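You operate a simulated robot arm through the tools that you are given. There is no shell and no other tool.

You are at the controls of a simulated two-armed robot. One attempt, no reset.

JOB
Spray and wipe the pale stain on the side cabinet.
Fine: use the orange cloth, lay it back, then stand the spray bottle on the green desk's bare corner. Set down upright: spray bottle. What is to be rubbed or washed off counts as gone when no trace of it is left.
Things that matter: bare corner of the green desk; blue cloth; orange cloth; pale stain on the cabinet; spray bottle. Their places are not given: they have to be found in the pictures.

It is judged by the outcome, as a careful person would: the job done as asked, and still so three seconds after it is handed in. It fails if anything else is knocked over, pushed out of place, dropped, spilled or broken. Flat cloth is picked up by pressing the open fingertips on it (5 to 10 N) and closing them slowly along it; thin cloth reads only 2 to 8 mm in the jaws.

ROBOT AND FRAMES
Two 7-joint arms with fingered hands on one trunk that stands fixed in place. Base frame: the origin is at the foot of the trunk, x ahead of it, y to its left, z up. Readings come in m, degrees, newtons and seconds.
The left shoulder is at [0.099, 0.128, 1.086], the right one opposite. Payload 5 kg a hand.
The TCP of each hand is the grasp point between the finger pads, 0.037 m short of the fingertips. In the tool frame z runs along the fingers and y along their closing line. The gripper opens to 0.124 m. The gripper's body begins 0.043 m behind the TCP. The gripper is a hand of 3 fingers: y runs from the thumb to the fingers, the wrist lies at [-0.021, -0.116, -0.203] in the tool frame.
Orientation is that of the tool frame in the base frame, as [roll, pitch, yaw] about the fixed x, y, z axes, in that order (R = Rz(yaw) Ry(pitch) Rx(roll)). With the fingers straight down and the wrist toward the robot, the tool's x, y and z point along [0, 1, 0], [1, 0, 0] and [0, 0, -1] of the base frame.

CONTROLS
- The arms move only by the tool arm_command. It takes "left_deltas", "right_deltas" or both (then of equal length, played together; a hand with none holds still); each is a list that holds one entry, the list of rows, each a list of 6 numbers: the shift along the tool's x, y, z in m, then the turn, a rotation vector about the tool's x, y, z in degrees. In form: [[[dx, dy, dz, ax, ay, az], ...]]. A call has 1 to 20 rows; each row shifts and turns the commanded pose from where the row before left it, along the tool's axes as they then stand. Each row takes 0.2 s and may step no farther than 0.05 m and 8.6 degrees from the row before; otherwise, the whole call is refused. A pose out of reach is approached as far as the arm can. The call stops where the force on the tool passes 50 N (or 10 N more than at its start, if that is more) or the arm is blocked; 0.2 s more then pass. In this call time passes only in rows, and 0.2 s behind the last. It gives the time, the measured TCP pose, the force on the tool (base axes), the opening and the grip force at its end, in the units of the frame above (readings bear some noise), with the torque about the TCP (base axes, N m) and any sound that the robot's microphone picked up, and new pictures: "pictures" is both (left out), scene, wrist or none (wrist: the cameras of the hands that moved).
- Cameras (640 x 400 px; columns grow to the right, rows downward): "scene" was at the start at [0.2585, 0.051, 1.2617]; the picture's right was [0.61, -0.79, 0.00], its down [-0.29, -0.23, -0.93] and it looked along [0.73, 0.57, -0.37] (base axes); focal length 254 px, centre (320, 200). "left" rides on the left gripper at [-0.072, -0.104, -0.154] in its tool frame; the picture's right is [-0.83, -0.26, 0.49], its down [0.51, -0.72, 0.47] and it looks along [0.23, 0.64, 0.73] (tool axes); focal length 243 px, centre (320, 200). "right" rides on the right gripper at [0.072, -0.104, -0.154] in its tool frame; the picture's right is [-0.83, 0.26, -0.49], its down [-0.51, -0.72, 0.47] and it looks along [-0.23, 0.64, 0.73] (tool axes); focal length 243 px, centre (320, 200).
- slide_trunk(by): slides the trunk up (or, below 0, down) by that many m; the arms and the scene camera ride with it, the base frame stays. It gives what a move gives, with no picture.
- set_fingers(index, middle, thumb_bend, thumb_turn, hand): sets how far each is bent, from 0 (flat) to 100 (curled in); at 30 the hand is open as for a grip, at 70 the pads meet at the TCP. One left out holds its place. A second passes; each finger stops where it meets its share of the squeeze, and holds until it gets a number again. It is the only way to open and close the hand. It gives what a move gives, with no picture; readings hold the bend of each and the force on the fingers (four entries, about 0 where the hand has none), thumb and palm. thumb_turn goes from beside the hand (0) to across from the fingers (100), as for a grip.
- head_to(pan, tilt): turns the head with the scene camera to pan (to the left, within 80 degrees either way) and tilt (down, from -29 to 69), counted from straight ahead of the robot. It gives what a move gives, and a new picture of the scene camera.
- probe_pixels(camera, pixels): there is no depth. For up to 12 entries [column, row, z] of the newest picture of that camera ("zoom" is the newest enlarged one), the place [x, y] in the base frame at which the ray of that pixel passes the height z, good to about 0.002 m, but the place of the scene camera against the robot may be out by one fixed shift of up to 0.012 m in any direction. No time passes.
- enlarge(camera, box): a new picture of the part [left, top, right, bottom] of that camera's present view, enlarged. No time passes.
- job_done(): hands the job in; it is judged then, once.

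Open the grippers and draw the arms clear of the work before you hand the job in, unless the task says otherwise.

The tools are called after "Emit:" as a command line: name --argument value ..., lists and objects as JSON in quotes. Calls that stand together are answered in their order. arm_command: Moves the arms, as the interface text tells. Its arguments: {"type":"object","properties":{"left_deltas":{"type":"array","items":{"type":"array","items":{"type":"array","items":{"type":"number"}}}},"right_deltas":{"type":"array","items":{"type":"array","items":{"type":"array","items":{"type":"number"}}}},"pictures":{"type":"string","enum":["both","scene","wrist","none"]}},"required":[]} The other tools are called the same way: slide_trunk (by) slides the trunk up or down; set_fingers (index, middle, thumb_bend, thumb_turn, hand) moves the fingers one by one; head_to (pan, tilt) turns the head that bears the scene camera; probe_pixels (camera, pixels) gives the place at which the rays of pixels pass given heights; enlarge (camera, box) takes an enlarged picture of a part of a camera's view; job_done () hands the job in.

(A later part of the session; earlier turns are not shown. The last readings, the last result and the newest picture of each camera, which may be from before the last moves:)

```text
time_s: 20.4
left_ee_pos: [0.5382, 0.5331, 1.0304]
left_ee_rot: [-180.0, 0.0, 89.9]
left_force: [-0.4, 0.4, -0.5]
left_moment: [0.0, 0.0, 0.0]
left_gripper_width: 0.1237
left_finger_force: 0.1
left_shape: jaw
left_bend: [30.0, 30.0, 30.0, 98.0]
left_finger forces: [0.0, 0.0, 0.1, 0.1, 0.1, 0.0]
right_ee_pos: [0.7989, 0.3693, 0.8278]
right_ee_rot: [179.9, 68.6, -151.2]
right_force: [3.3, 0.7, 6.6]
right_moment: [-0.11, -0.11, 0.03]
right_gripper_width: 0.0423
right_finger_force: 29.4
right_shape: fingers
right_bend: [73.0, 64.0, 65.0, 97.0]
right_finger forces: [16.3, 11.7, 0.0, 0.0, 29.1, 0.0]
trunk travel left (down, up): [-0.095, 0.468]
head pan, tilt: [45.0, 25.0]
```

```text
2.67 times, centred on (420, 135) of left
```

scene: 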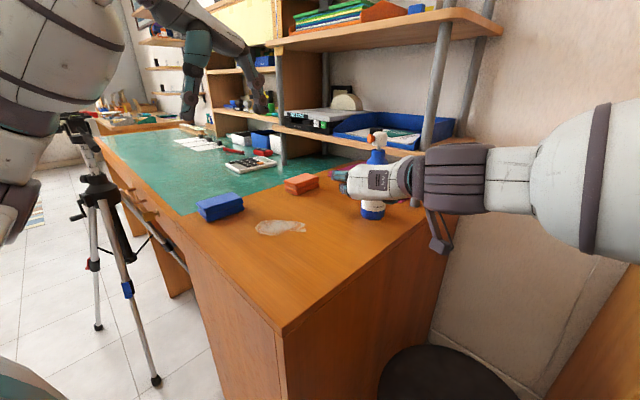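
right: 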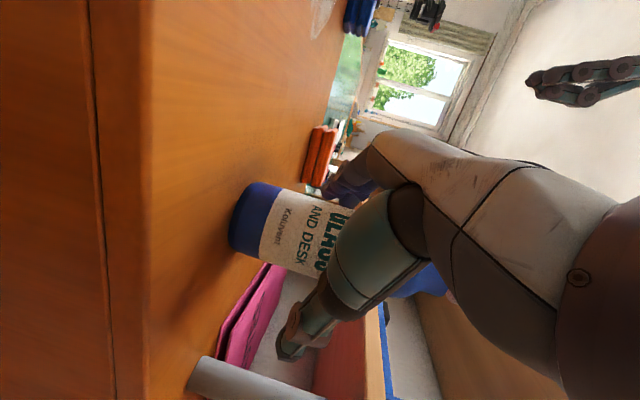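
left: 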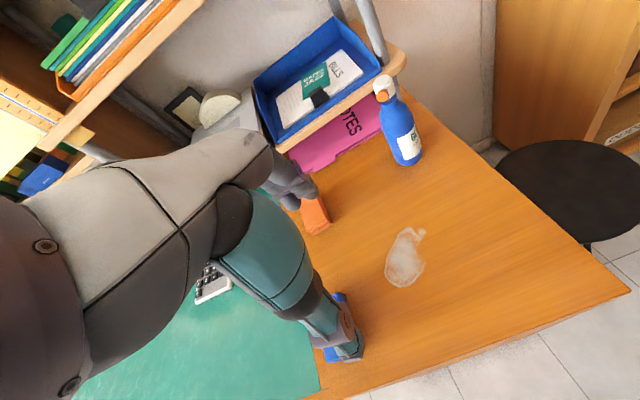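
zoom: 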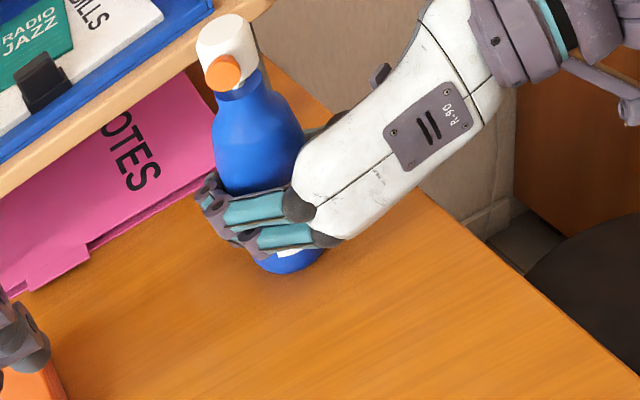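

The grip holds at 29 N with the fingers wrapped around. I lift 2 cm straight up and inspect how the bottle hangs.

Emit:
arm_command --right_deltas '[[[-0.0093, 0, -0.0036, 0, 0, 0], [-0.0093, 0, -0.0036, 0, 0, 0], [-0.0093, 0, -0.0036, 0, 0, 0]]]' --pictures "both"

Emit:
enlarge --camera "left" --box '[300, 50, 540, 200]'

Emit:
enlarge --camera "scene" --box '[300, 110, 460, 230]'

```text
time_s: 21.2
left_ee_pos: [0.5383, 0.5349, 1.0304]
left_ee_rot: [-180.0, -0.1, 89.9]
left_force: [-0.8, 0.5, 1.1]
left_moment: [0.0, -0.01, 0.0]
left_gripper_width: 0.1237
left_finger_force: 0.0
left_shape: jaw
left_bend: [30.0, 30.0, 30.0, 98.0]
left_finger forces: [0.0, 0.0, 0.1, 0.0, 0.1, 0.0]
right_ee_pos: [0.7991, 0.3695, 0.8554]
right_ee_rot: [-179.9, 68.6, -151.1]
right_force: [-1.1, 0.6, -4.1]
right_moment: [0.04, -0.06, -0.01]
right_gripper_width: 0.0419
right_finger_force: 25.3
right_shape: fingers
right_bend: [73.0, 64.0, 66.0, 96.0]
right_finger forces: [15.0, 9.7, 0.1, 0.1, 25.8, 0.1]
trunk travel left (down, up): [-0.095, 0.468]
head pan, tilt: [45.0, 25.0]
```

scene: 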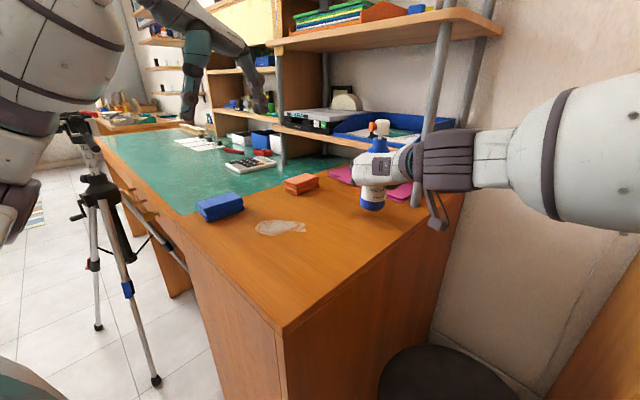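
right: 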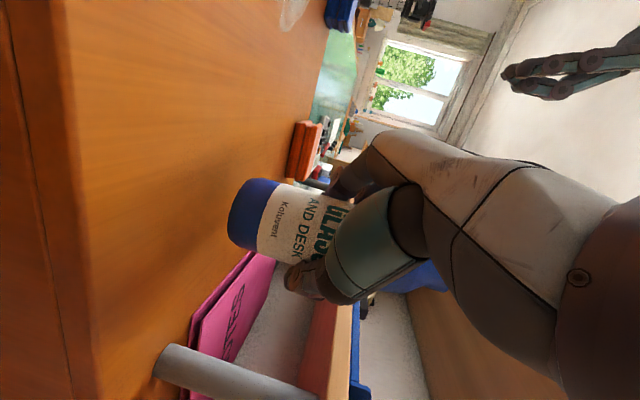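

```text
2.67 times, centred on (420, 125) of left
```

zoom: 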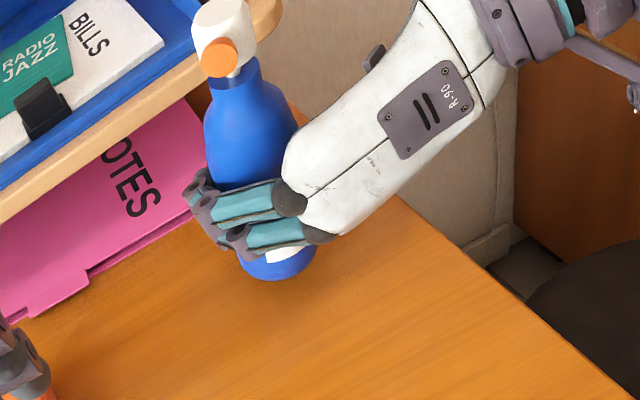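

```text
3.33 times, centred on (380, 170) of scene
```

zoom: 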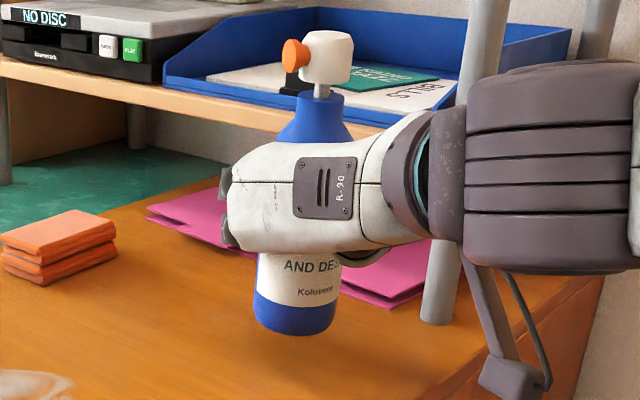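

The bottle hangs firmly and nearly upright (weight ≈4 N), pump stem visible under the head. I carry it away from the shelf to about (0.757,0.229,0.905) and yaw it −30° so that the nozzle will face the stain from the right.

Emit:
arm_command --right_deltas '[[[-0.0021, -0.0258, -0.029, 0, 0, 0], [-0.0021, -0.0258, -0.029, 0, 0, 0], [-0.0021, -0.0258, -0.029, 0, 0, 0], [-0.0021, -0.0258, -0.029, 0, 0, 0], [0, 0, 0, 6.99, 0, 2.73], [0, 0, 0, 6.99, 0, 2.73], [0, 0, 0, 6.99, 0, 2.73], [0, 0, 0, 6.99, 0, 2.73]]]' --pictures "both"

Emit:
enlarge --camera "left" --box '[300, 50, 620, 250]'

```text
time_s: 23.0
left_ee_pos: [0.5385, 0.5345, 1.0297]
left_ee_rot: [179.9, 0.0, 89.9]
left_force: [0.0, 0.7, 1.3]
left_moment: [0.0, -0.02, -0.02]
left_gripper_width: 0.1243
left_finger_force: 0.2
left_shape: jaw
left_bend: [30.0, 30.0, 30.0, 98.0]
left_finger forces: [0.0, 0.0, 0.0, 0.0, 0.1, 0.1]
right_ee_pos: [0.756, 0.2281, 0.9077]
right_ee_rot: [-180.0, 68.5, 178.8]
right_force: [-0.1, 0.1, -3.7]
right_moment: [0.01, -0.02, 0.04]
right_gripper_width: 0.0417
right_finger_force: 25.4
right_shape: fingers
right_bend: [73.0, 72.0, 66.0, 95.0]
right_finger forces: [14.8, 9.7, 0.0, 0.1, 25.5, 0.1]
trunk travel left (down, up): [-0.095, 0.468]
head pan, tilt: [45.0, 25.0]
```

scene: 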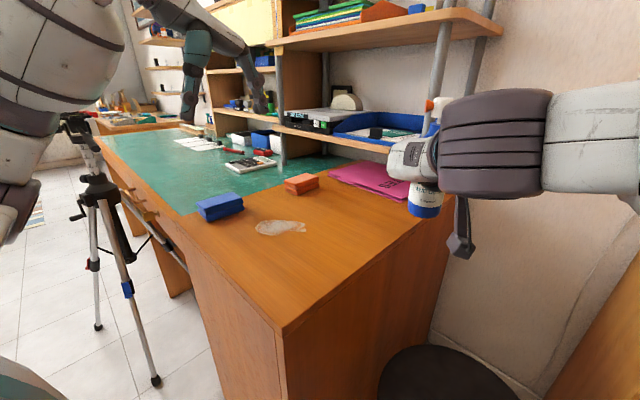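
right: 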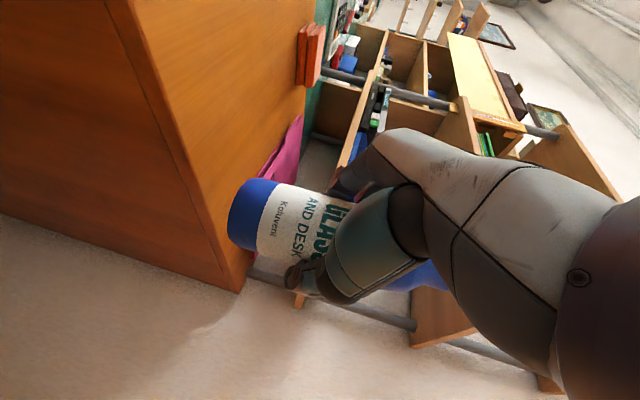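

```text
2.00 times, centred on (460, 150) of left
```

zoom: 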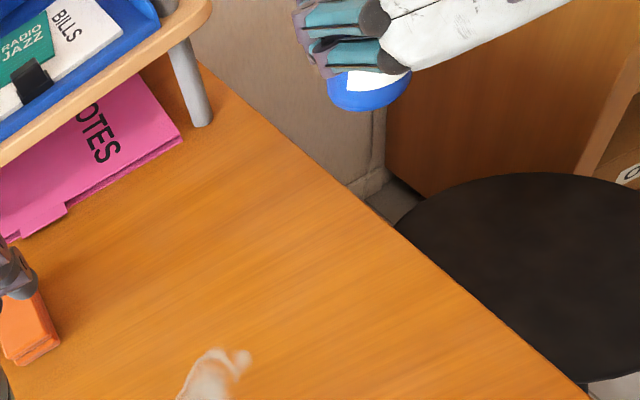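

The bottle's middle finger bend settled (64→72) with constant force. I view the full bottle from the left camera and the scene to check nothing slips.

Emit:
enlarge --camera "left" --box '[380, 0, 540, 110]'

Emit:
enlarge --camera "scene" --box '[370, 70, 530, 230]'

```text
3.64 times, centred on (460, 55) of left
```

zoom: 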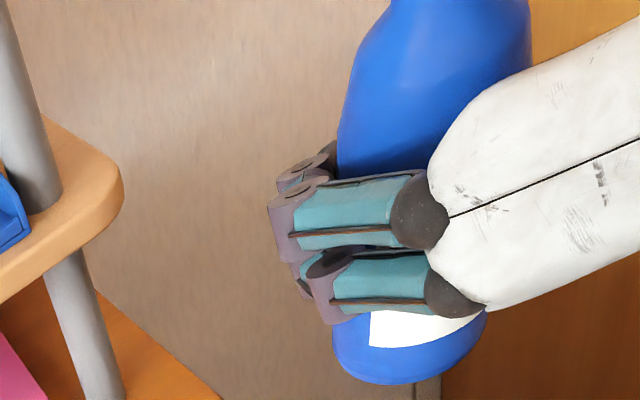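

```text
2.50 times, centred on (450, 150) of scene
```

zoom: 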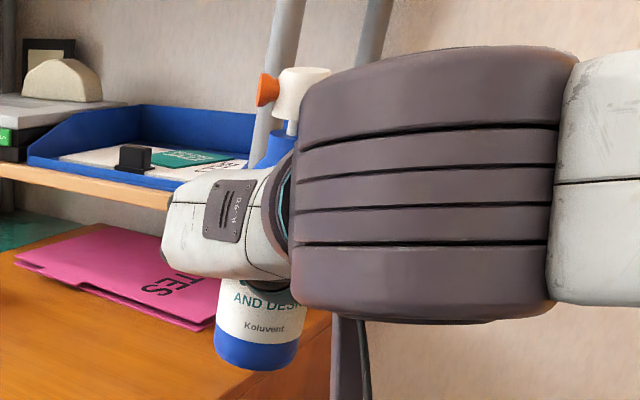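

Bottle stays firm. I tilt it 24° first toward the stain (about the horizontal axis at heading 210°) and check reach.

Emit:
arm_command --right_deltas '[[[0, 0, 0, 2.508, -4.144, -6.368], [0, 0, 0, 2.508, -4.144, -6.368], [0, 0, 0, 2.508, -4.144, -6.368]]]' --pictures "both"

```text
time_s: 23.8
left_ee_pos: [0.5398, 0.5352, 1.0296]
left_ee_rot: [-179.9, 0.1, 89.8]
left_force: [0.8, 0.9, -0.4]
left_moment: [-0.01, 0.02, -0.01]
left_gripper_width: 0.1236
left_finger_force: 0.1
left_shape: jaw
left_bend: [30.0, 30.0, 30.0, 98.0]
left_finger forces: [0.0, 0.0, 0.0, 0.0, 0.0, 0.0]
right_ee_pos: [0.7546, 0.2306, 0.8893]
right_ee_rot: [-111.6, 68.5, -116.8]
right_force: [-0.1, 0.9, -4.4]
right_moment: [0.02, -0.01, -0.01]
right_gripper_width: 0.0415
right_finger_force: 24.8
right_shape: fingers
right_bend: [74.0, 72.0, 67.0, 95.0]
right_finger forces: [14.6, 10.5, 0.0, 0.0, 24.8, 0.0]
right hand out of reach, approached as far as the arm can: row 3
trunk travel left (down, up): [-0.095, 0.468]
head pan, tilt: [45.0, 25.0]
```

scene: 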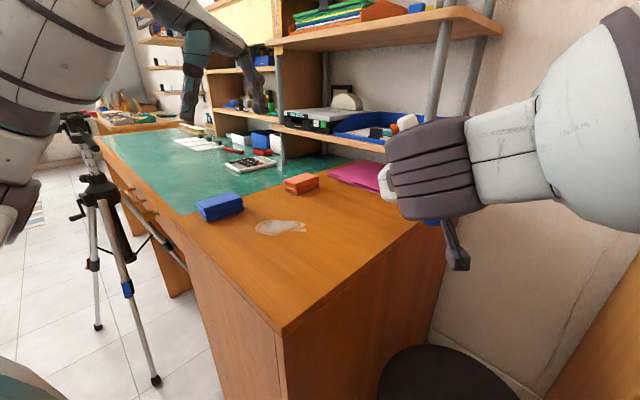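
right: 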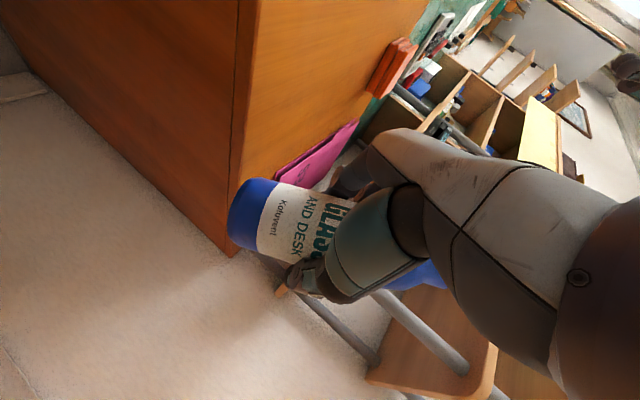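

The tilt itself was reached (24°), only the height sagged by 2 cm. Since the target is lower anyway (TCP z≈0.826), I continue tilting by 16° while moving down.

Emit:
arm_command --right_deltas '[[[0.0186, 0.0068, 0.0027, 0, 0, 0], [0.0093, 0.0034, 0.0013, 2.508, -4.144, -6.368], [0.0093, 0.0045, 0.0, 2.508, -4.144, -6.368]]]' --pictures "both"

Emit:
enlarge --camera "left" --box '[340, 0, 580, 150]'

```text
time_s: 24.6
left_ee_pos: [0.539, 0.5333, 1.0288]
left_ee_rot: [-179.9, 0.0, 89.9]
left_force: [-0.2, -0.5, 0.1]
left_moment: [-0.03, 0.02, 0.03]
left_gripper_width: 0.1238
left_finger_force: 0.0
left_shape: jaw
left_bend: [30.0, 30.0, 30.0, 98.0]
left_finger forces: [0.0, 0.0, 0.0, 0.0, 0.0, 0.1]
right_ee_pos: [0.7511, 0.2302, 0.8046]
right_ee_rot: [-86.4, 57.3, -94.3]
right_force: [0.1, 1.1, -3.7]
right_moment: [-0.03, -0.03, -0.05]
right_gripper_width: 0.0414
right_finger_force: 25.1
right_shape: fingers
right_bend: [74.0, 72.0, 67.0, 95.0]
right_finger forces: [14.6, 10.6, 0.0, 0.1, 24.4, 0.0]
right hand out of reach, approached as far as the arm can: row 2, 3
trunk travel left (down, up): [-0.095, 0.468]
head pan, tilt: [45.0, 25.0]
```

scene: 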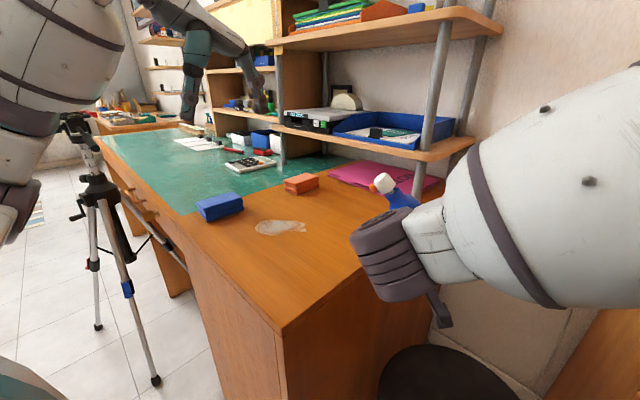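
right: 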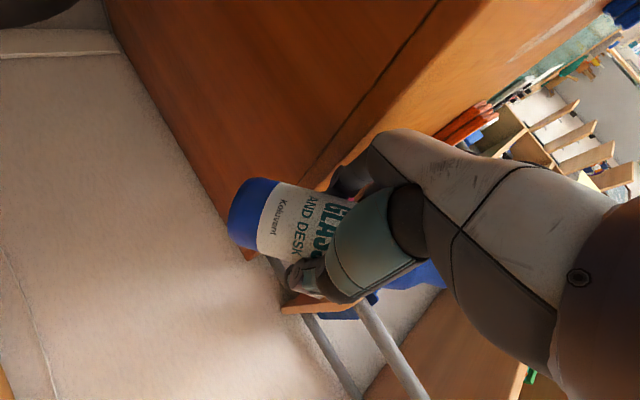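

```text
2.67 times, centred on (460, 75) of left
```

zoom: 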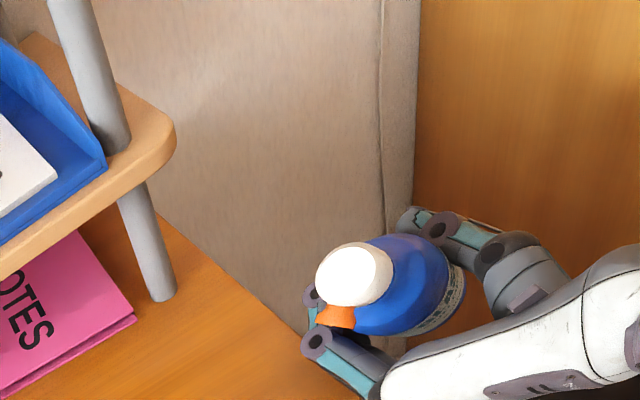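

The bottle is tilted 40° now (TCP (0.751,0.230,0.805)); in the left view the head is at (471,102) and the nozzle at (466,119) points down toward the stain. I enlarge the scene view to verify the aim.

Emit:
enlarge --camera "scene" --box '[240, 150, 440, 260]'

Emit:
enlarge --camera "left" --box '[430, 60, 550, 150]'

Emit:
head_to --pan 45 --tilt 38

```text
3.20 times, centred on (340, 205) of scene
```

zoom: 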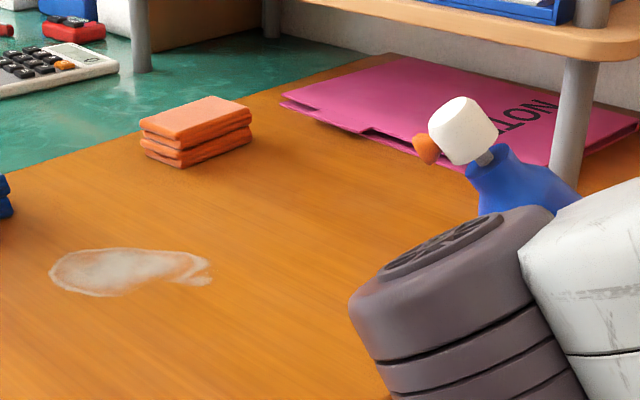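

```text
4.44 times, centred on (490, 105) of left
```

zoom: 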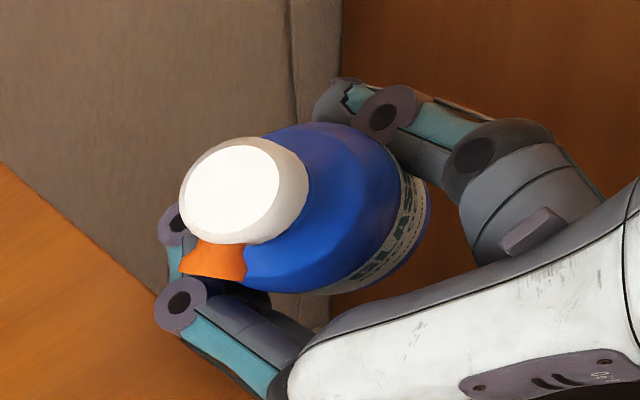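

```text
time_s: 25.3
left_ee_pos: [0.5393, 0.5332, 1.0301]
left_ee_rot: [-180.0, 0.0, 89.9]
left_force: [0.7, -0.2, -0.5]
left_moment: [0.02, 0.0, 0.02]
left_gripper_width: 0.124
left_finger_force: 0.0
left_shape: jaw
left_bend: [30.0, 30.0, 30.0, 98.0]
left_finger forces: [0.1, 0.0, 0.0, 0.0, 0.1, 0.0]
right_ee_pos: [0.75, 0.2314, 0.8049]
right_ee_rot: [-86.7, 57.4, -94.5]
right_force: [0.4, 0.3, -3.7]
right_moment: [0.02, -0.03, -0.01]
right_gripper_width: 0.0415
right_finger_force: 24.9
right_shape: fingers
right_bend: [74.0, 72.0, 67.0, 95.0]
right_finger forces: [14.6, 10.7, 0.0, 0.1, 24.4, 0.1]
trunk travel left (down, up): [-0.095, 0.468]
head pan, tilt: [45.0, 38.0]
```

scene: 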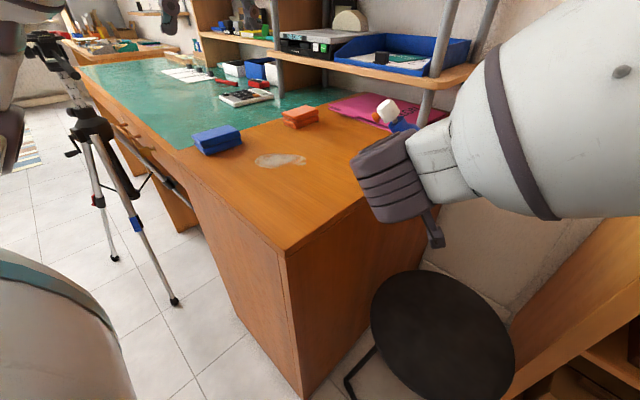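

My estimate from both views: the jet would land ~5 cm short (toward −y) of the stain's middle. I tilt back 5° and shift the bottle by about (+0.035,+0.027) m to aim at the centre.

Emit:
arm_command --right_deltas '[[[-0.008, 0.0135, 0.0157, 0, 0, 0], [-0.008, 0.0135, 0.0157, -1.57, 2.59, 3.98]]]' --pictures "both"

Emit:
enlarge --camera "scene" --box '[230, 80, 430, 205]'

Emit:
enlarge --camera "left" --box '[400, 50, 560, 150]'

```text
time_s: 25.9
left_ee_pos: [0.5391, 0.534, 1.0303]
left_ee_rot: [-179.9, 0.1, 89.9]
left_force: [-0.3, 0.4, 0.0]
left_moment: [-0.01, 0.05, -0.01]
left_gripper_width: 0.1239
left_finger_force: 0.2
left_shape: jaw
left_bend: [30.0, 30.0, 30.0, 98.0]
left_finger forces: [0.0, 0.0, 0.0, 0.1, 0.0, 0.0]
right_ee_pos: [0.7878, 0.258, 0.7996]
right_ee_rot: [-92.9, 60.6, -99.8]
right_force: [0.3, 0.5, -3.2]
right_moment: [-0.02, -0.06, 0.01]
right_gripper_width: 0.0415
right_finger_force: 24.8
right_shape: fingers
right_bend: [74.0, 72.0, 67.0, 95.0]
right_finger forces: [14.7, 10.2, 0.0, 0.0, 24.3, 0.0]
right hand out of reach, approached as far as the arm can: row 1
trunk travel left (down, up): [-0.095, 0.468]
head pan, tilt: [45.0, 38.0]
```

scene: 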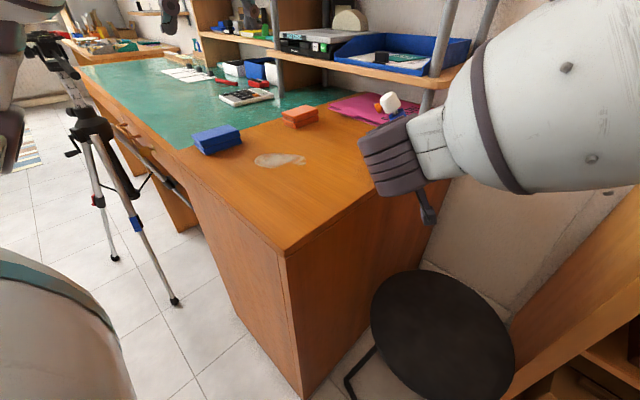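
right: 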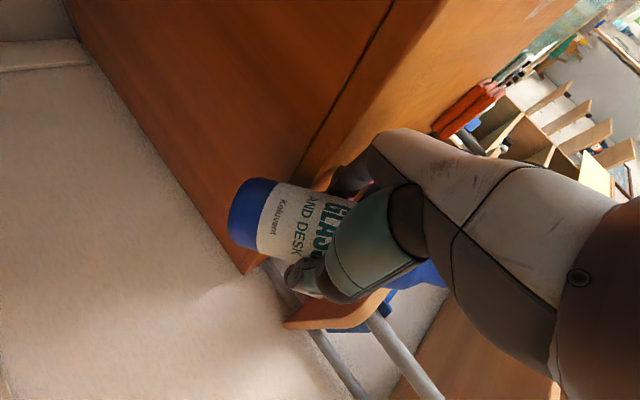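

```text
3.20 times, centred on (330, 142) of scene
```

zoom: 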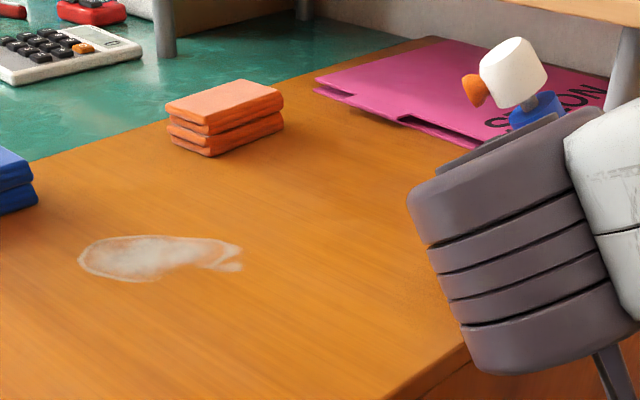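

```text
4.00 times, centred on (480, 100) of left
```

zoom: 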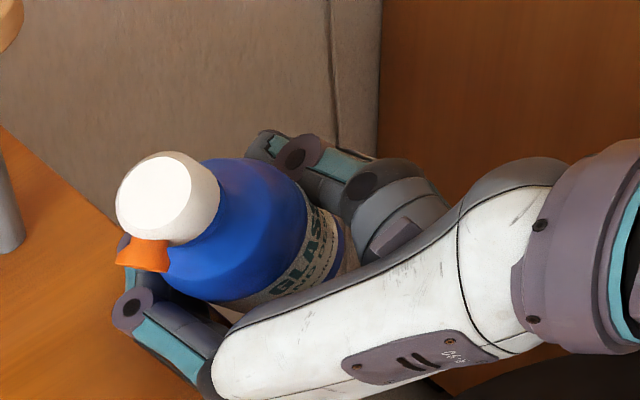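

I probe the head top, nozzle tip and stain in both views to fix the jet's line.

Emit:
probe_pixels --camera "scene" --pixels '[[386.25, 95.4, 0.88], [386.25, 95.4, 0.9], [378.1, 108.3, 0.86], [378.1, 108.3, 0.88], [255, 160, 0.73], [305.5, 159, 0.73], [275, 167, 0.73]]'

Emit:
probe_pixels --camera "left" --pixels '[[438.3, 98.8, 0.88], [438.3, 98.8, 0.9], [435.5, 117, 0.86], [435.5, 117, 0.88]]'

Emit:
enlarge --camera "left" --box '[340, 190, 500, 290]'

```text
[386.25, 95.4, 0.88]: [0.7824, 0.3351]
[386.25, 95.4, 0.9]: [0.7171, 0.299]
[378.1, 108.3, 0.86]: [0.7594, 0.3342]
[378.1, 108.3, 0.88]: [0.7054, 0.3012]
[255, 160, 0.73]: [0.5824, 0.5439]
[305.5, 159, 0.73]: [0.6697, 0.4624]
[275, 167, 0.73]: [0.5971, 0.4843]
```

```text
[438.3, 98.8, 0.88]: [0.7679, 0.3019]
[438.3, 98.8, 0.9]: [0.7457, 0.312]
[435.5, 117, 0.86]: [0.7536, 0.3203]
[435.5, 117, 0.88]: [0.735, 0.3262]
```

```text
4.00 times, centred on (420, 240) of left
```

zoom: 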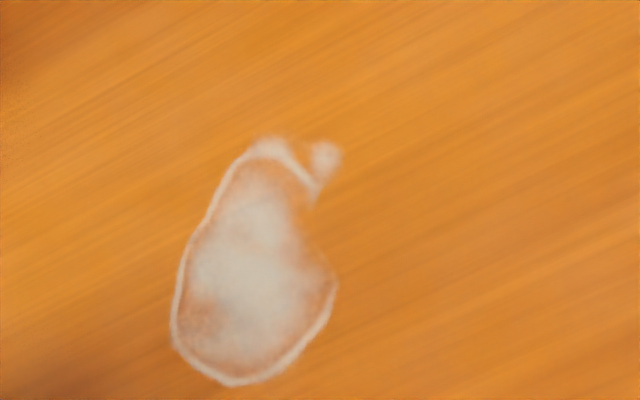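

Nozzle tip ≈(0.747,0.322,0.866), jet landing ≈(0.634,0.478): within 3 cm of the stain's centre. I shift the bottle 2 cm toward −x to centre it, and meanwhile turn the left hand so its fingers point along the bottle's axis.

Emit:
arm_command --right_deltas '[[[-0.0007, 0.0024, -0.0204, 0, 0, 0], [0, 0, 0, 0, 0, 0], [0, 0, 0, 0, 0, 0], [0, 0, 0, 0, 0, 0], [0, 0, 0, 0, 0, 0]]]' --left_deltas '[[[0, 0, 0, -3.44, -6.04, 0], [0, 0, 0, -3.44, -6.04, 0], [0, 0, 0, -3.44, -6.04, 0], [0, 0, 0, -3.44, -6.04, 0], [0, 0, 0, -3.44, -6.04, 0]]]' --pictures "none"

Emit:
set_fingers --hand "left" --index 70 --middle 70 --thumb_bend 70

Emit:
arm_command --left_deltas '[[[0, 0, 0, 0, 0, 0]]]' --pictures "both"

```text
time_s: 27.1
left_ee_pos: [0.5385, 0.5336, 1.0292]
left_ee_rot: [161.0, 29.8, 84.8]
left_force: [0.2, -0.3, 0.5]
left_moment: [-0.01, 0.0, 0.04]
left_gripper_width: 0.1239
left_finger_force: 0.0
left_shape: jaw
left_bend: [30.0, 30.0, 30.0, 98.0]
left_finger forces: [0.0, 0.0, 0.1, 0.0, 0.0, 0.1]
right_ee_pos: [0.7673, 0.2636, 0.7994]
right_ee_rot: [-92.8, 60.6, -99.7]
right_force: [2.8, -4.7, 0.6]
right_moment: [-0.18, -0.14, -0.1]
right_gripper_width: 0.0414
right_finger_force: 25.8
right_shape: fingers
right_bend: [74.0, 72.0, 67.0, 96.0]
right_finger forces: [14.0, 10.0, 0.1, 0.1, 27.4, 0.0]
trunk travel left (down, up): [-0.095, 0.468]
head pan, tilt: [45.0, 38.0]
```

```text
time_s: 28.1
left_ee_pos: [0.5379, 0.5329, 1.0297]
left_ee_rot: [161.0, 29.6, 84.8]
left_force: [-1.1, -1.3, 0.6]
left_moment: [0.01, -0.01, -0.03]
left_gripper_width: 0.0075
left_finger_force: 0.0
left_shape: fingers
left_bend: [70.0, 70.0, 70.0, 98.0]
left_finger forces: [0.1, 0.0, 0.0, 0.0, 0.0, 0.0]
right_ee_pos: [0.7672, 0.2629, 0.7995]
right_ee_rot: [-92.9, 60.6, -99.9]
right_force: [0.7, -4.5, -0.1]
right_moment: [-0.19, -0.12, 0.0]
right_gripper_width: 0.0416
right_finger_force: 24.6
right_shape: fingers
right_bend: [74.0, 72.0, 67.0, 96.0]
right_finger forces: [13.3, 9.6, 0.0, 0.0, 27.3, 0.1]
trunk travel left (down, up): [-0.095, 0.468]
head pan, tilt: [45.0, 38.0]
```

```text
time_s: 28.5
left_ee_pos: [0.5381, 0.5323, 1.0309]
left_ee_rot: [161.0, 29.7, 84.8]
left_force: [0.0, 1.0, 0.7]
left_moment: [-0.01, 0.0, -0.02]
left_gripper_width: 0.0073
left_finger_force: 0.0
left_shape: fingers
left_bend: [70.0, 70.0, 70.0, 98.0]
left_finger forces: [0.0, 0.0, 0.0, 0.0, 0.0, 0.0]
right_ee_pos: [0.7669, 0.2621, 0.8002]
right_ee_rot: [-92.8, 60.6, -99.7]
right_force: [1.4, -4.9, 0.7]
right_moment: [-0.23, -0.09, -0.04]
right_gripper_width: 0.0414
right_finger_force: 24.5
right_shape: fingers
right_bend: [74.0, 72.0, 67.0, 96.0]
right_finger forces: [13.2, 9.7, 0.0, 0.0, 27.3, 0.0]
trunk travel left (down, up): [-0.095, 0.468]
head pan, tilt: [45.0, 38.0]
```

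scene: 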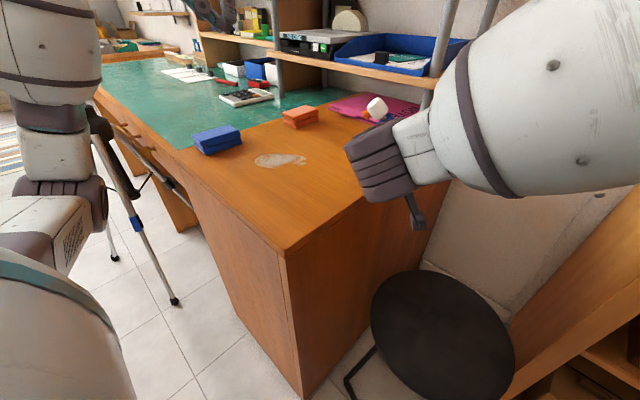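
left: 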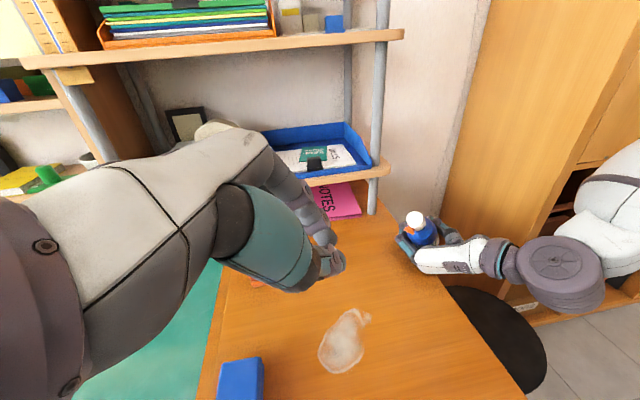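

The right hand's force reading changed to (1.4,−4.9,0.7): something of the hand or bottle touches the cabinet edge. I lift the right hand 2 cm and back off 5 mm.

Emit:
arm_command --right_deltas '[[[-0.0075, -0.007, 0, 0, 0, 0], [-0.0075, -0.007, 0, 0, 0, 0]]]' --pictures "both"

Emit:
enlarge --camera "left" --box '[360, 190, 520, 290]'

```text
time_s: 29.1
left_ee_pos: [0.5376, 0.5325, 1.0309]
left_ee_rot: [161.1, 29.7, 84.8]
left_force: [0.6, 0.2, -0.6]
left_moment: [-0.03, 0.01, 0.01]
left_gripper_width: 0.0076
left_finger_force: 0.1
left_shape: fingers
left_bend: [70.0, 70.0, 70.0, 98.0]
left_finger forces: [0.0, 0.0, 0.1, 0.0, 0.0, 0.0]
right_ee_pos: [0.7658, 0.2599, 0.8199]
right_ee_rot: [-92.7, 60.5, -99.6]
right_force: [0.2, 0.2, -4.0]
right_moment: [-0.01, -0.03, -0.04]
right_gripper_width: 0.0411
right_finger_force: 24.4
right_shape: fingers
right_bend: [74.0, 72.0, 67.0, 96.0]
right_finger forces: [14.5, 10.2, 0.1, 0.0, 23.6, 0.0]
trunk travel left (down, up): [-0.095, 0.468]
head pan, tilt: [45.0, 38.0]
```

scene: 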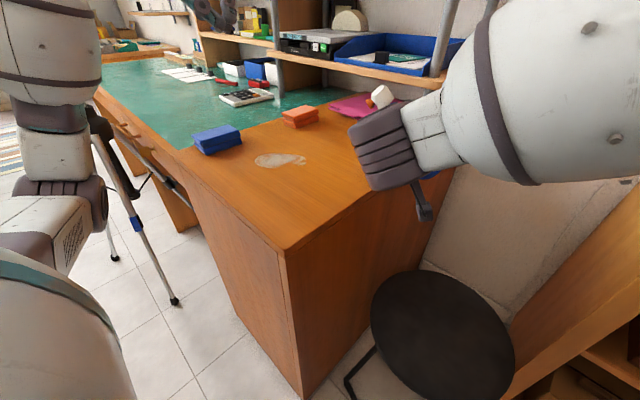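
right: 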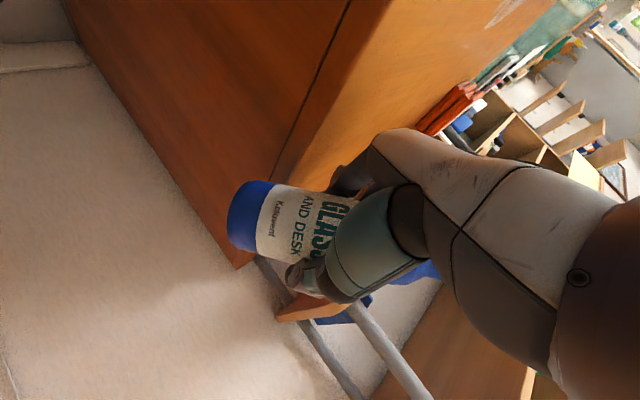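

```text
4.00 times, centred on (440, 240) of left
```

zoom: 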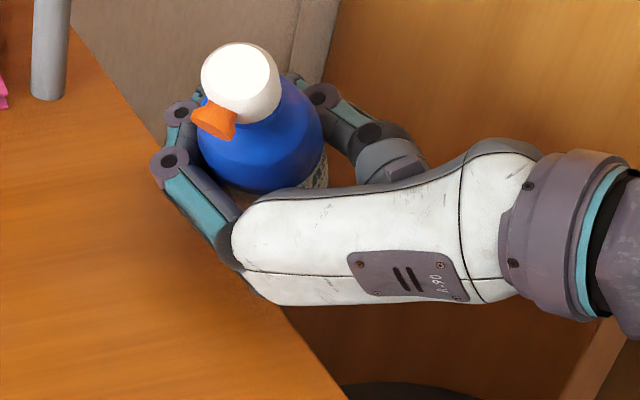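

Contact is gone. I probe the head-top centre (420,211) in the left view to confirm where to press.

Emit:
probe_pixels --camera "left" --pixels '[[420, 211.3, 0.89], [420, 211.3, 0.91], [420, 211.3, 0.93], [414, 221, 0.88], [414, 221, 0.9]]'

Emit:
enlarge --camera "scene" --box '[240, 70, 440, 195]'

```text
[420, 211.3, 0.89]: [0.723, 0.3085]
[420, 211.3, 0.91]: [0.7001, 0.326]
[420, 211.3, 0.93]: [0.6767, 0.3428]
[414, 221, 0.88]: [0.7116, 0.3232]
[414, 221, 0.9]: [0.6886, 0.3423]
```

```text
3.20 times, centred on (340, 132) of scene
```

zoom: 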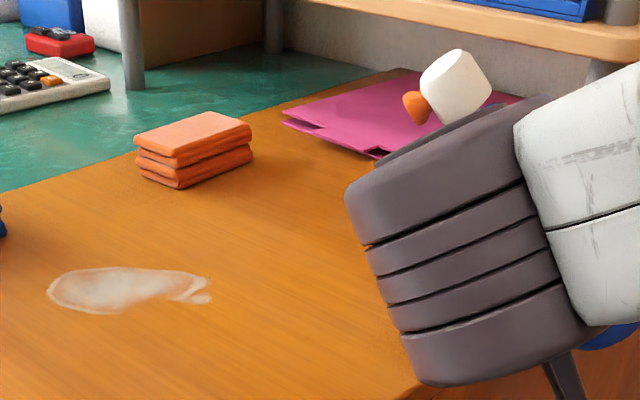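

The new ray does not agree well with the earlier estimate, so I re-triangulate the head and nozzle with both cameras.

Emit:
probe_pixels --camera "scene" --pixels '[[377.2, 89.2, 0.88], [377.2, 89.2, 0.9], [377.2, 89.2, 0.92], [370, 102.5, 0.86], [370, 102.5, 0.88], [370, 102.5, 0.9], [257, 159, 0.73], [281, 154, 0.73], [305, 160, 0.73], [314, 107.5, 0.76], [319, 124, 0.735]]'

Emit:
probe_pixels --camera "left" --pixels '[[320, 363, 0.73], [345, 335, 0.73], [368, 315, 0.73], [356, 360, 0.73], [263, 360, 0.76], [233, 362, 0.76]]'

Emit:
enlarge --camera "left" --box '[300, 290, 400, 390]'

```text
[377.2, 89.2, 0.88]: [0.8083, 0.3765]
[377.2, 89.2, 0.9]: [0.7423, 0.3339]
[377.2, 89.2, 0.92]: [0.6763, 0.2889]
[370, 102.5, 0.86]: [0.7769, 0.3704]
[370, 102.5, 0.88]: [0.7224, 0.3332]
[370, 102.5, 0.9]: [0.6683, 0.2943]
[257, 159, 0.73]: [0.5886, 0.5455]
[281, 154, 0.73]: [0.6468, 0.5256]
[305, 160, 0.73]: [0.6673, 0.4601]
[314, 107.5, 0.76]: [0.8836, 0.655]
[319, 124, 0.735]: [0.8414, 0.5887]
```

```text
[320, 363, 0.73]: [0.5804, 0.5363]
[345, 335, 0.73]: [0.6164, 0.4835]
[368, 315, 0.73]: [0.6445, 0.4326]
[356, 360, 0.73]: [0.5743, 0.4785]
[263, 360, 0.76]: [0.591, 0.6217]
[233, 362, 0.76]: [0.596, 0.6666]
```

```text
4.00 times, centred on (350, 340) of left
```

zoom: 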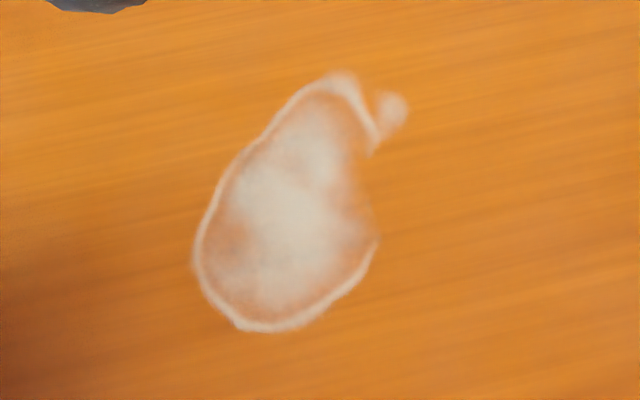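

Nozzle tip ≈(0.711,0.323,0.880). I zoom in strongly on the head in both views to judge the nozzle's direction more exactly.

Emit:
enlarge --camera "left" --box '[395, 190, 445, 230]'

Emit:
enlarge --camera "scene" --box '[355, 75, 405, 115]'

```text
10.00 times, centred on (420, 210) of left
```

zoom: 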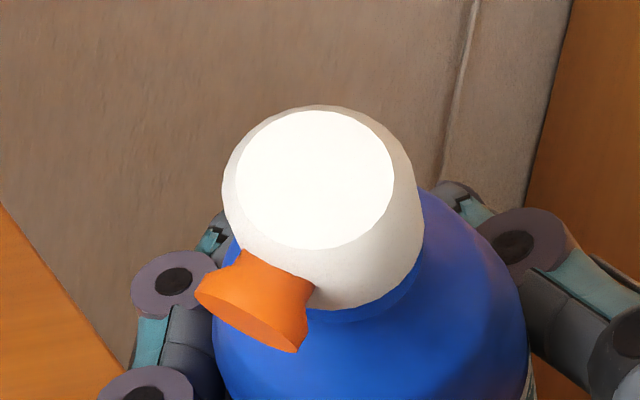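

```text
10.00 times, centred on (380, 95) of scene
```

zoom: 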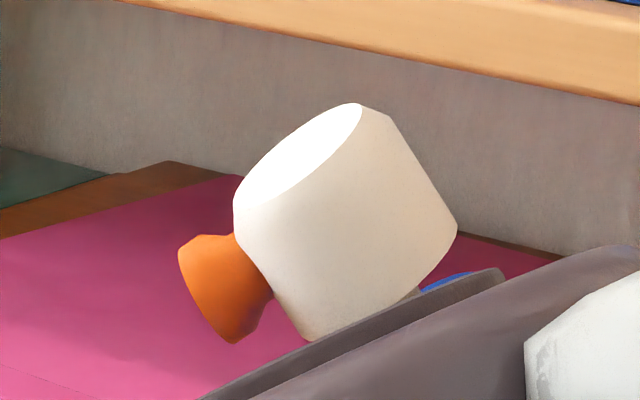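

The nozzle direction agrees with my model within a few degrees; the jet should land near (0.59,0.50), on the stain. I look at the left hand's closed fingertips before using them as the pressing tool.

Emit:
enlarge --camera "left" --box '[250, 180, 400, 300]'

```text
3.33 times, centred on (325, 240) of left
```

zoom: 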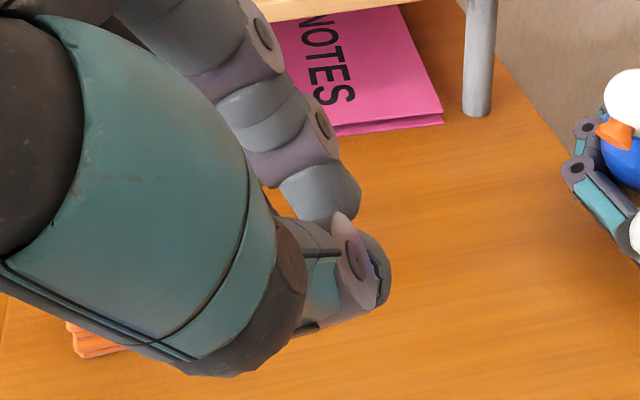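

The three fingertips meet around 4–5 cm beyond the TCP, a usable pressing tip. I move the left hand along toward a point above the head, stopping early (80 % of the way) to check.

Emit:
arm_command --left_deltas '[[[-0.0219, 0.0232, 0.034, 0, 0, 0], [-0.0219, 0.0232, 0.034, 0, 0, 0], [-0.0219, 0.0232, 0.034, 0, 0, 0], [-0.0219, 0.0232, 0.034, 0, 0, 0]]]' --pictures "both"

```text
time_s: 30.1
left_ee_pos: [0.6605, 0.3975, 0.986]
left_ee_rot: [161.1, 29.7, 84.8]
left_force: [0.9, -0.6, -0.3]
left_moment: [0.04, 0.03, 0.02]
left_gripper_width: 0.007
left_finger_force: 0.1
left_shape: fingers
left_bend: [70.0, 70.0, 70.0, 98.0]
left_finger forces: [0.0, 0.0, 0.0, 0.1, 0.0, 0.0]
right_ee_pos: [0.7658, 0.2578, 0.8207]
right_ee_rot: [-92.9, 60.4, -99.8]
right_force: [0.2, 0.1, -3.1]
right_moment: [0.02, 0.01, 0.05]
right_gripper_width: 0.0415
right_finger_force: 24.1
right_shape: fingers
right_bend: [74.0, 72.0, 67.0, 96.0]
right_finger forces: [14.4, 10.1, 0.0, 0.0, 23.6, 0.0]
trunk travel left (down, up): [-0.095, 0.468]
head pan, tilt: [45.0, 38.0]
```

scene: 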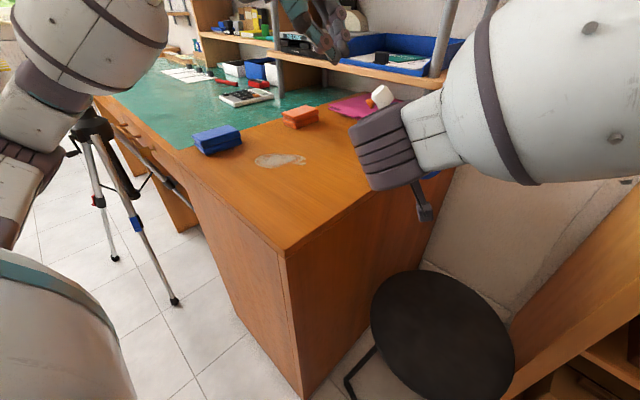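
left: 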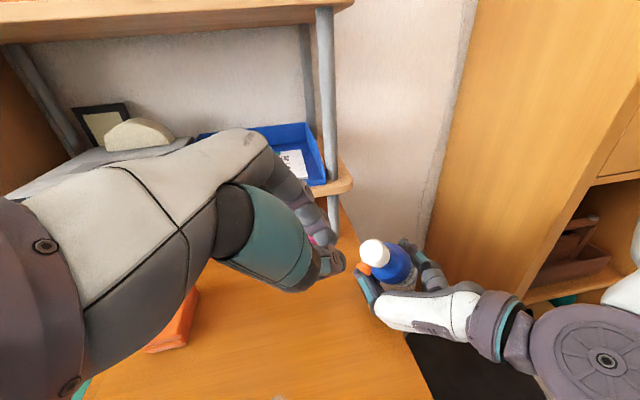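

The model predicts the head at (373.7,253.8) and it is seen at (374,254), so the head's place (0.715,0.315,0.900) is right. I correct laterally to bring the fingertips onto the bottle's axis and come closer.

Emit:
arm_command --left_deltas '[[[-0.0122, 0.0109, 0.015, 0, 0, 0], [-0.0122, 0.0109, 0.015, 0, 0, 0]]]' --pictures "both"

Emit:
enlarge --camera "left" --box '[270, 190, 420, 310]'

Emit:
enlarge --camera "scene" --box '[300, 20, 440, 130]'

```text
time_s: 30.7
left_ee_pos: [0.6863, 0.3622, 0.9801]
left_ee_rot: [161.0, 29.7, 84.9]
left_force: [0.2, -0.5, 0.3]
left_moment: [0.01, 0.0, 0.02]
left_gripper_width: 0.007
left_finger_force: 0.2
left_shape: fingers
left_bend: [70.0, 70.0, 70.0, 98.0]
left_finger forces: [0.0, 0.0, 0.0, 0.0, 0.0, 0.0]
right_ee_pos: [0.7669, 0.2581, 0.8201]
right_ee_rot: [-92.9, 60.6, -99.8]
right_force: [0.2, 0.0, -3.3]
right_moment: [0.0, 0.0, 0.06]
right_gripper_width: 0.0412
right_finger_force: 23.3
right_shape: fingers
right_bend: [74.0, 72.0, 67.0, 96.0]
right_finger forces: [14.5, 10.1, 0.0, 0.1, 23.8, 0.0]
trunk travel left (down, up): [-0.095, 0.468]
head pan, tilt: [45.0, 38.0]
```

scene: 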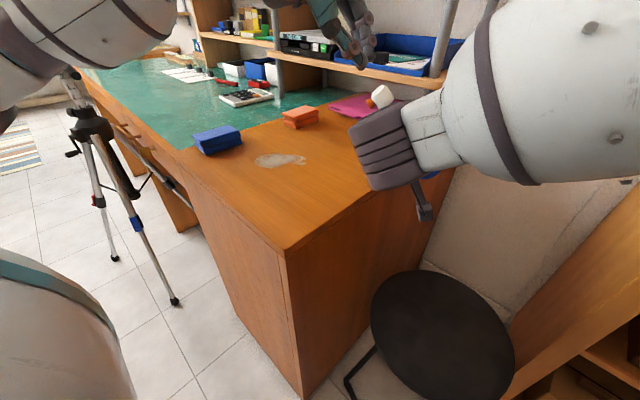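
left: 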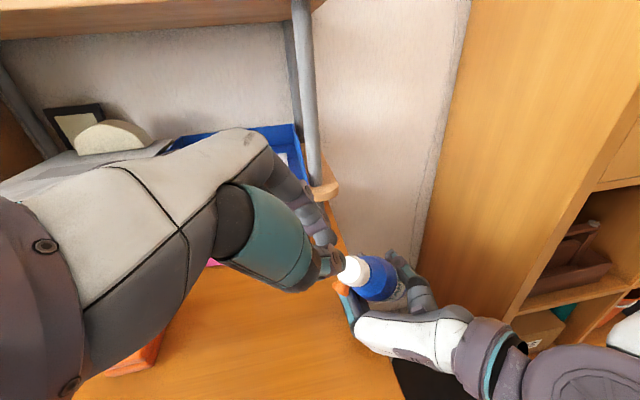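

```text
3.33 times, centred on (345, 250) of left
```

zoom: 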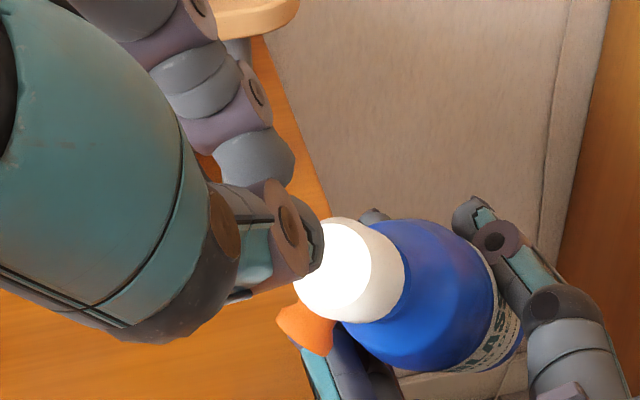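

```text
3.64 times, centred on (370, 75) of scene
```

zoom: 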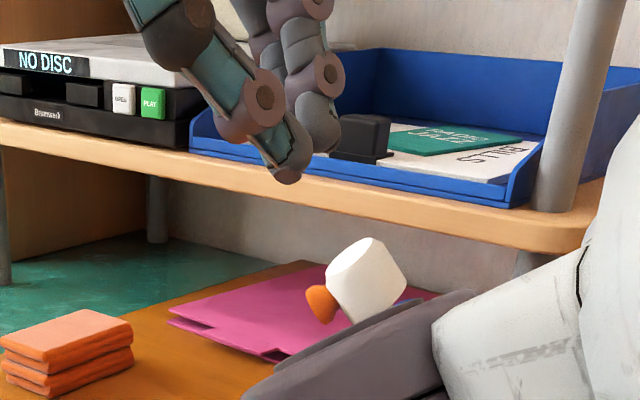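

The fingertips are aligned with the head in both views (remaining gap ≈4 cm along the axis). I advance 3 cm slowly along the bottle's axis.

Emit:
arm_command --left_deltas '[[[0, 0, 0.008, 0, 0, 0], [0, 0, 0.008, 0, 0, 0], [0, 0, 0.008, 0, 0, 0]]]' --pictures "both"

Emit:
enlarge --camera "left" --box '[270, 190, 420, 310]'

Emit:
enlarge --camera "scene" --box '[330, 40, 430, 120]'

```text
time_s: 31.5
left_ee_pos: [0.6934, 0.3513, 0.9628]
left_ee_rot: [161.0, 29.7, 84.9]
left_force: [-0.9, -0.4, 0.0]
left_moment: [0.01, 0.0, 0.0]
left_gripper_width: 0.0071
left_finger_force: 0.1
left_shape: fingers
left_bend: [70.0, 70.0, 70.0, 98.0]
left_finger forces: [0.0, 0.0, 0.2, 0.1, 0.1, 0.1]
right_ee_pos: [0.7663, 0.2586, 0.8195]
right_ee_rot: [-92.7, 60.6, -99.7]
right_force: [-0.3, 0.0, -3.9]
right_moment: [0.0, -0.01, 0.01]
right_gripper_width: 0.0409
right_finger_force: 23.5
right_shape: fingers
right_bend: [74.0, 72.0, 67.0, 96.0]
right_finger forces: [14.5, 10.1, 0.0, 0.0, 23.7, 0.0]
trunk travel left (down, up): [-0.095, 0.468]
head pan, tilt: [45.0, 38.0]
```

scene: 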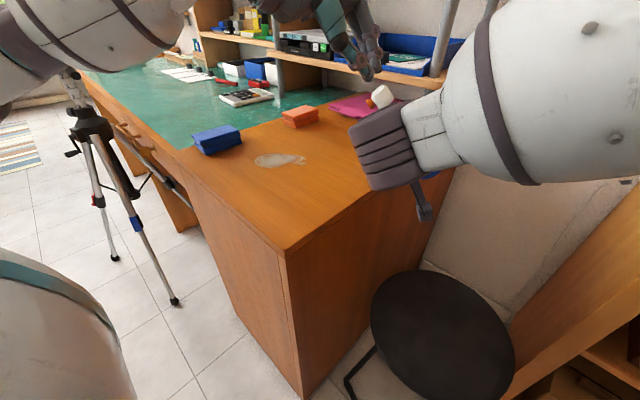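
left: 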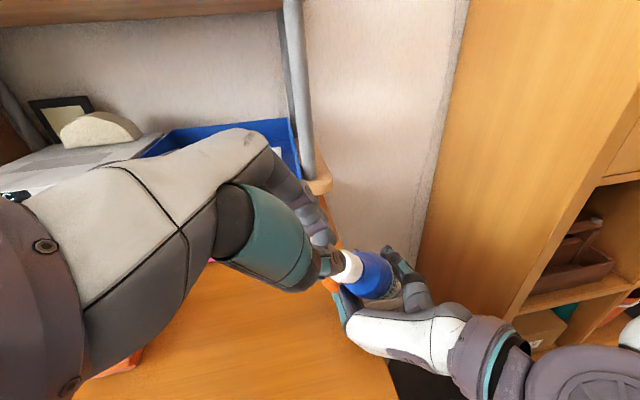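

```text
3.33 times, centred on (345, 250) of left
```

zoom: 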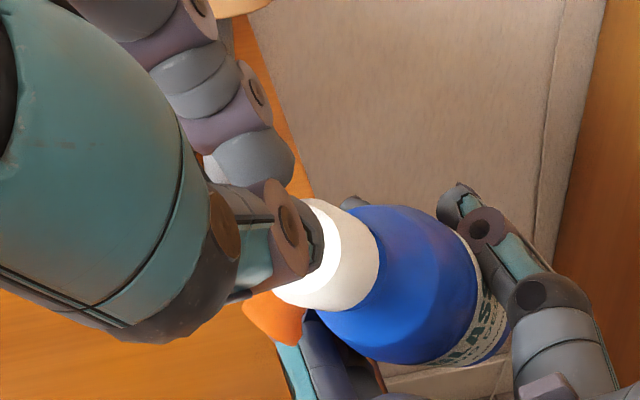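

```text
5.00 times, centred on (380, 80) of scene
```

zoom: 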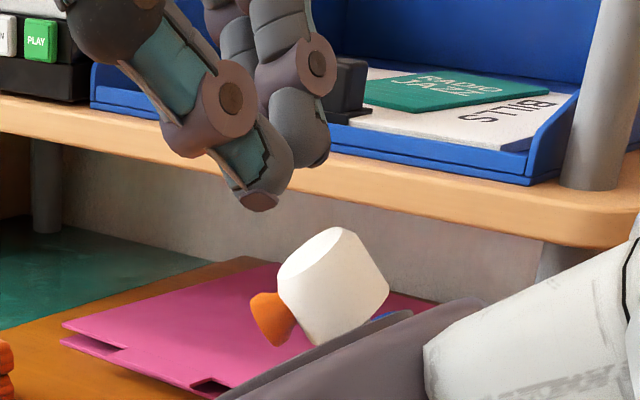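

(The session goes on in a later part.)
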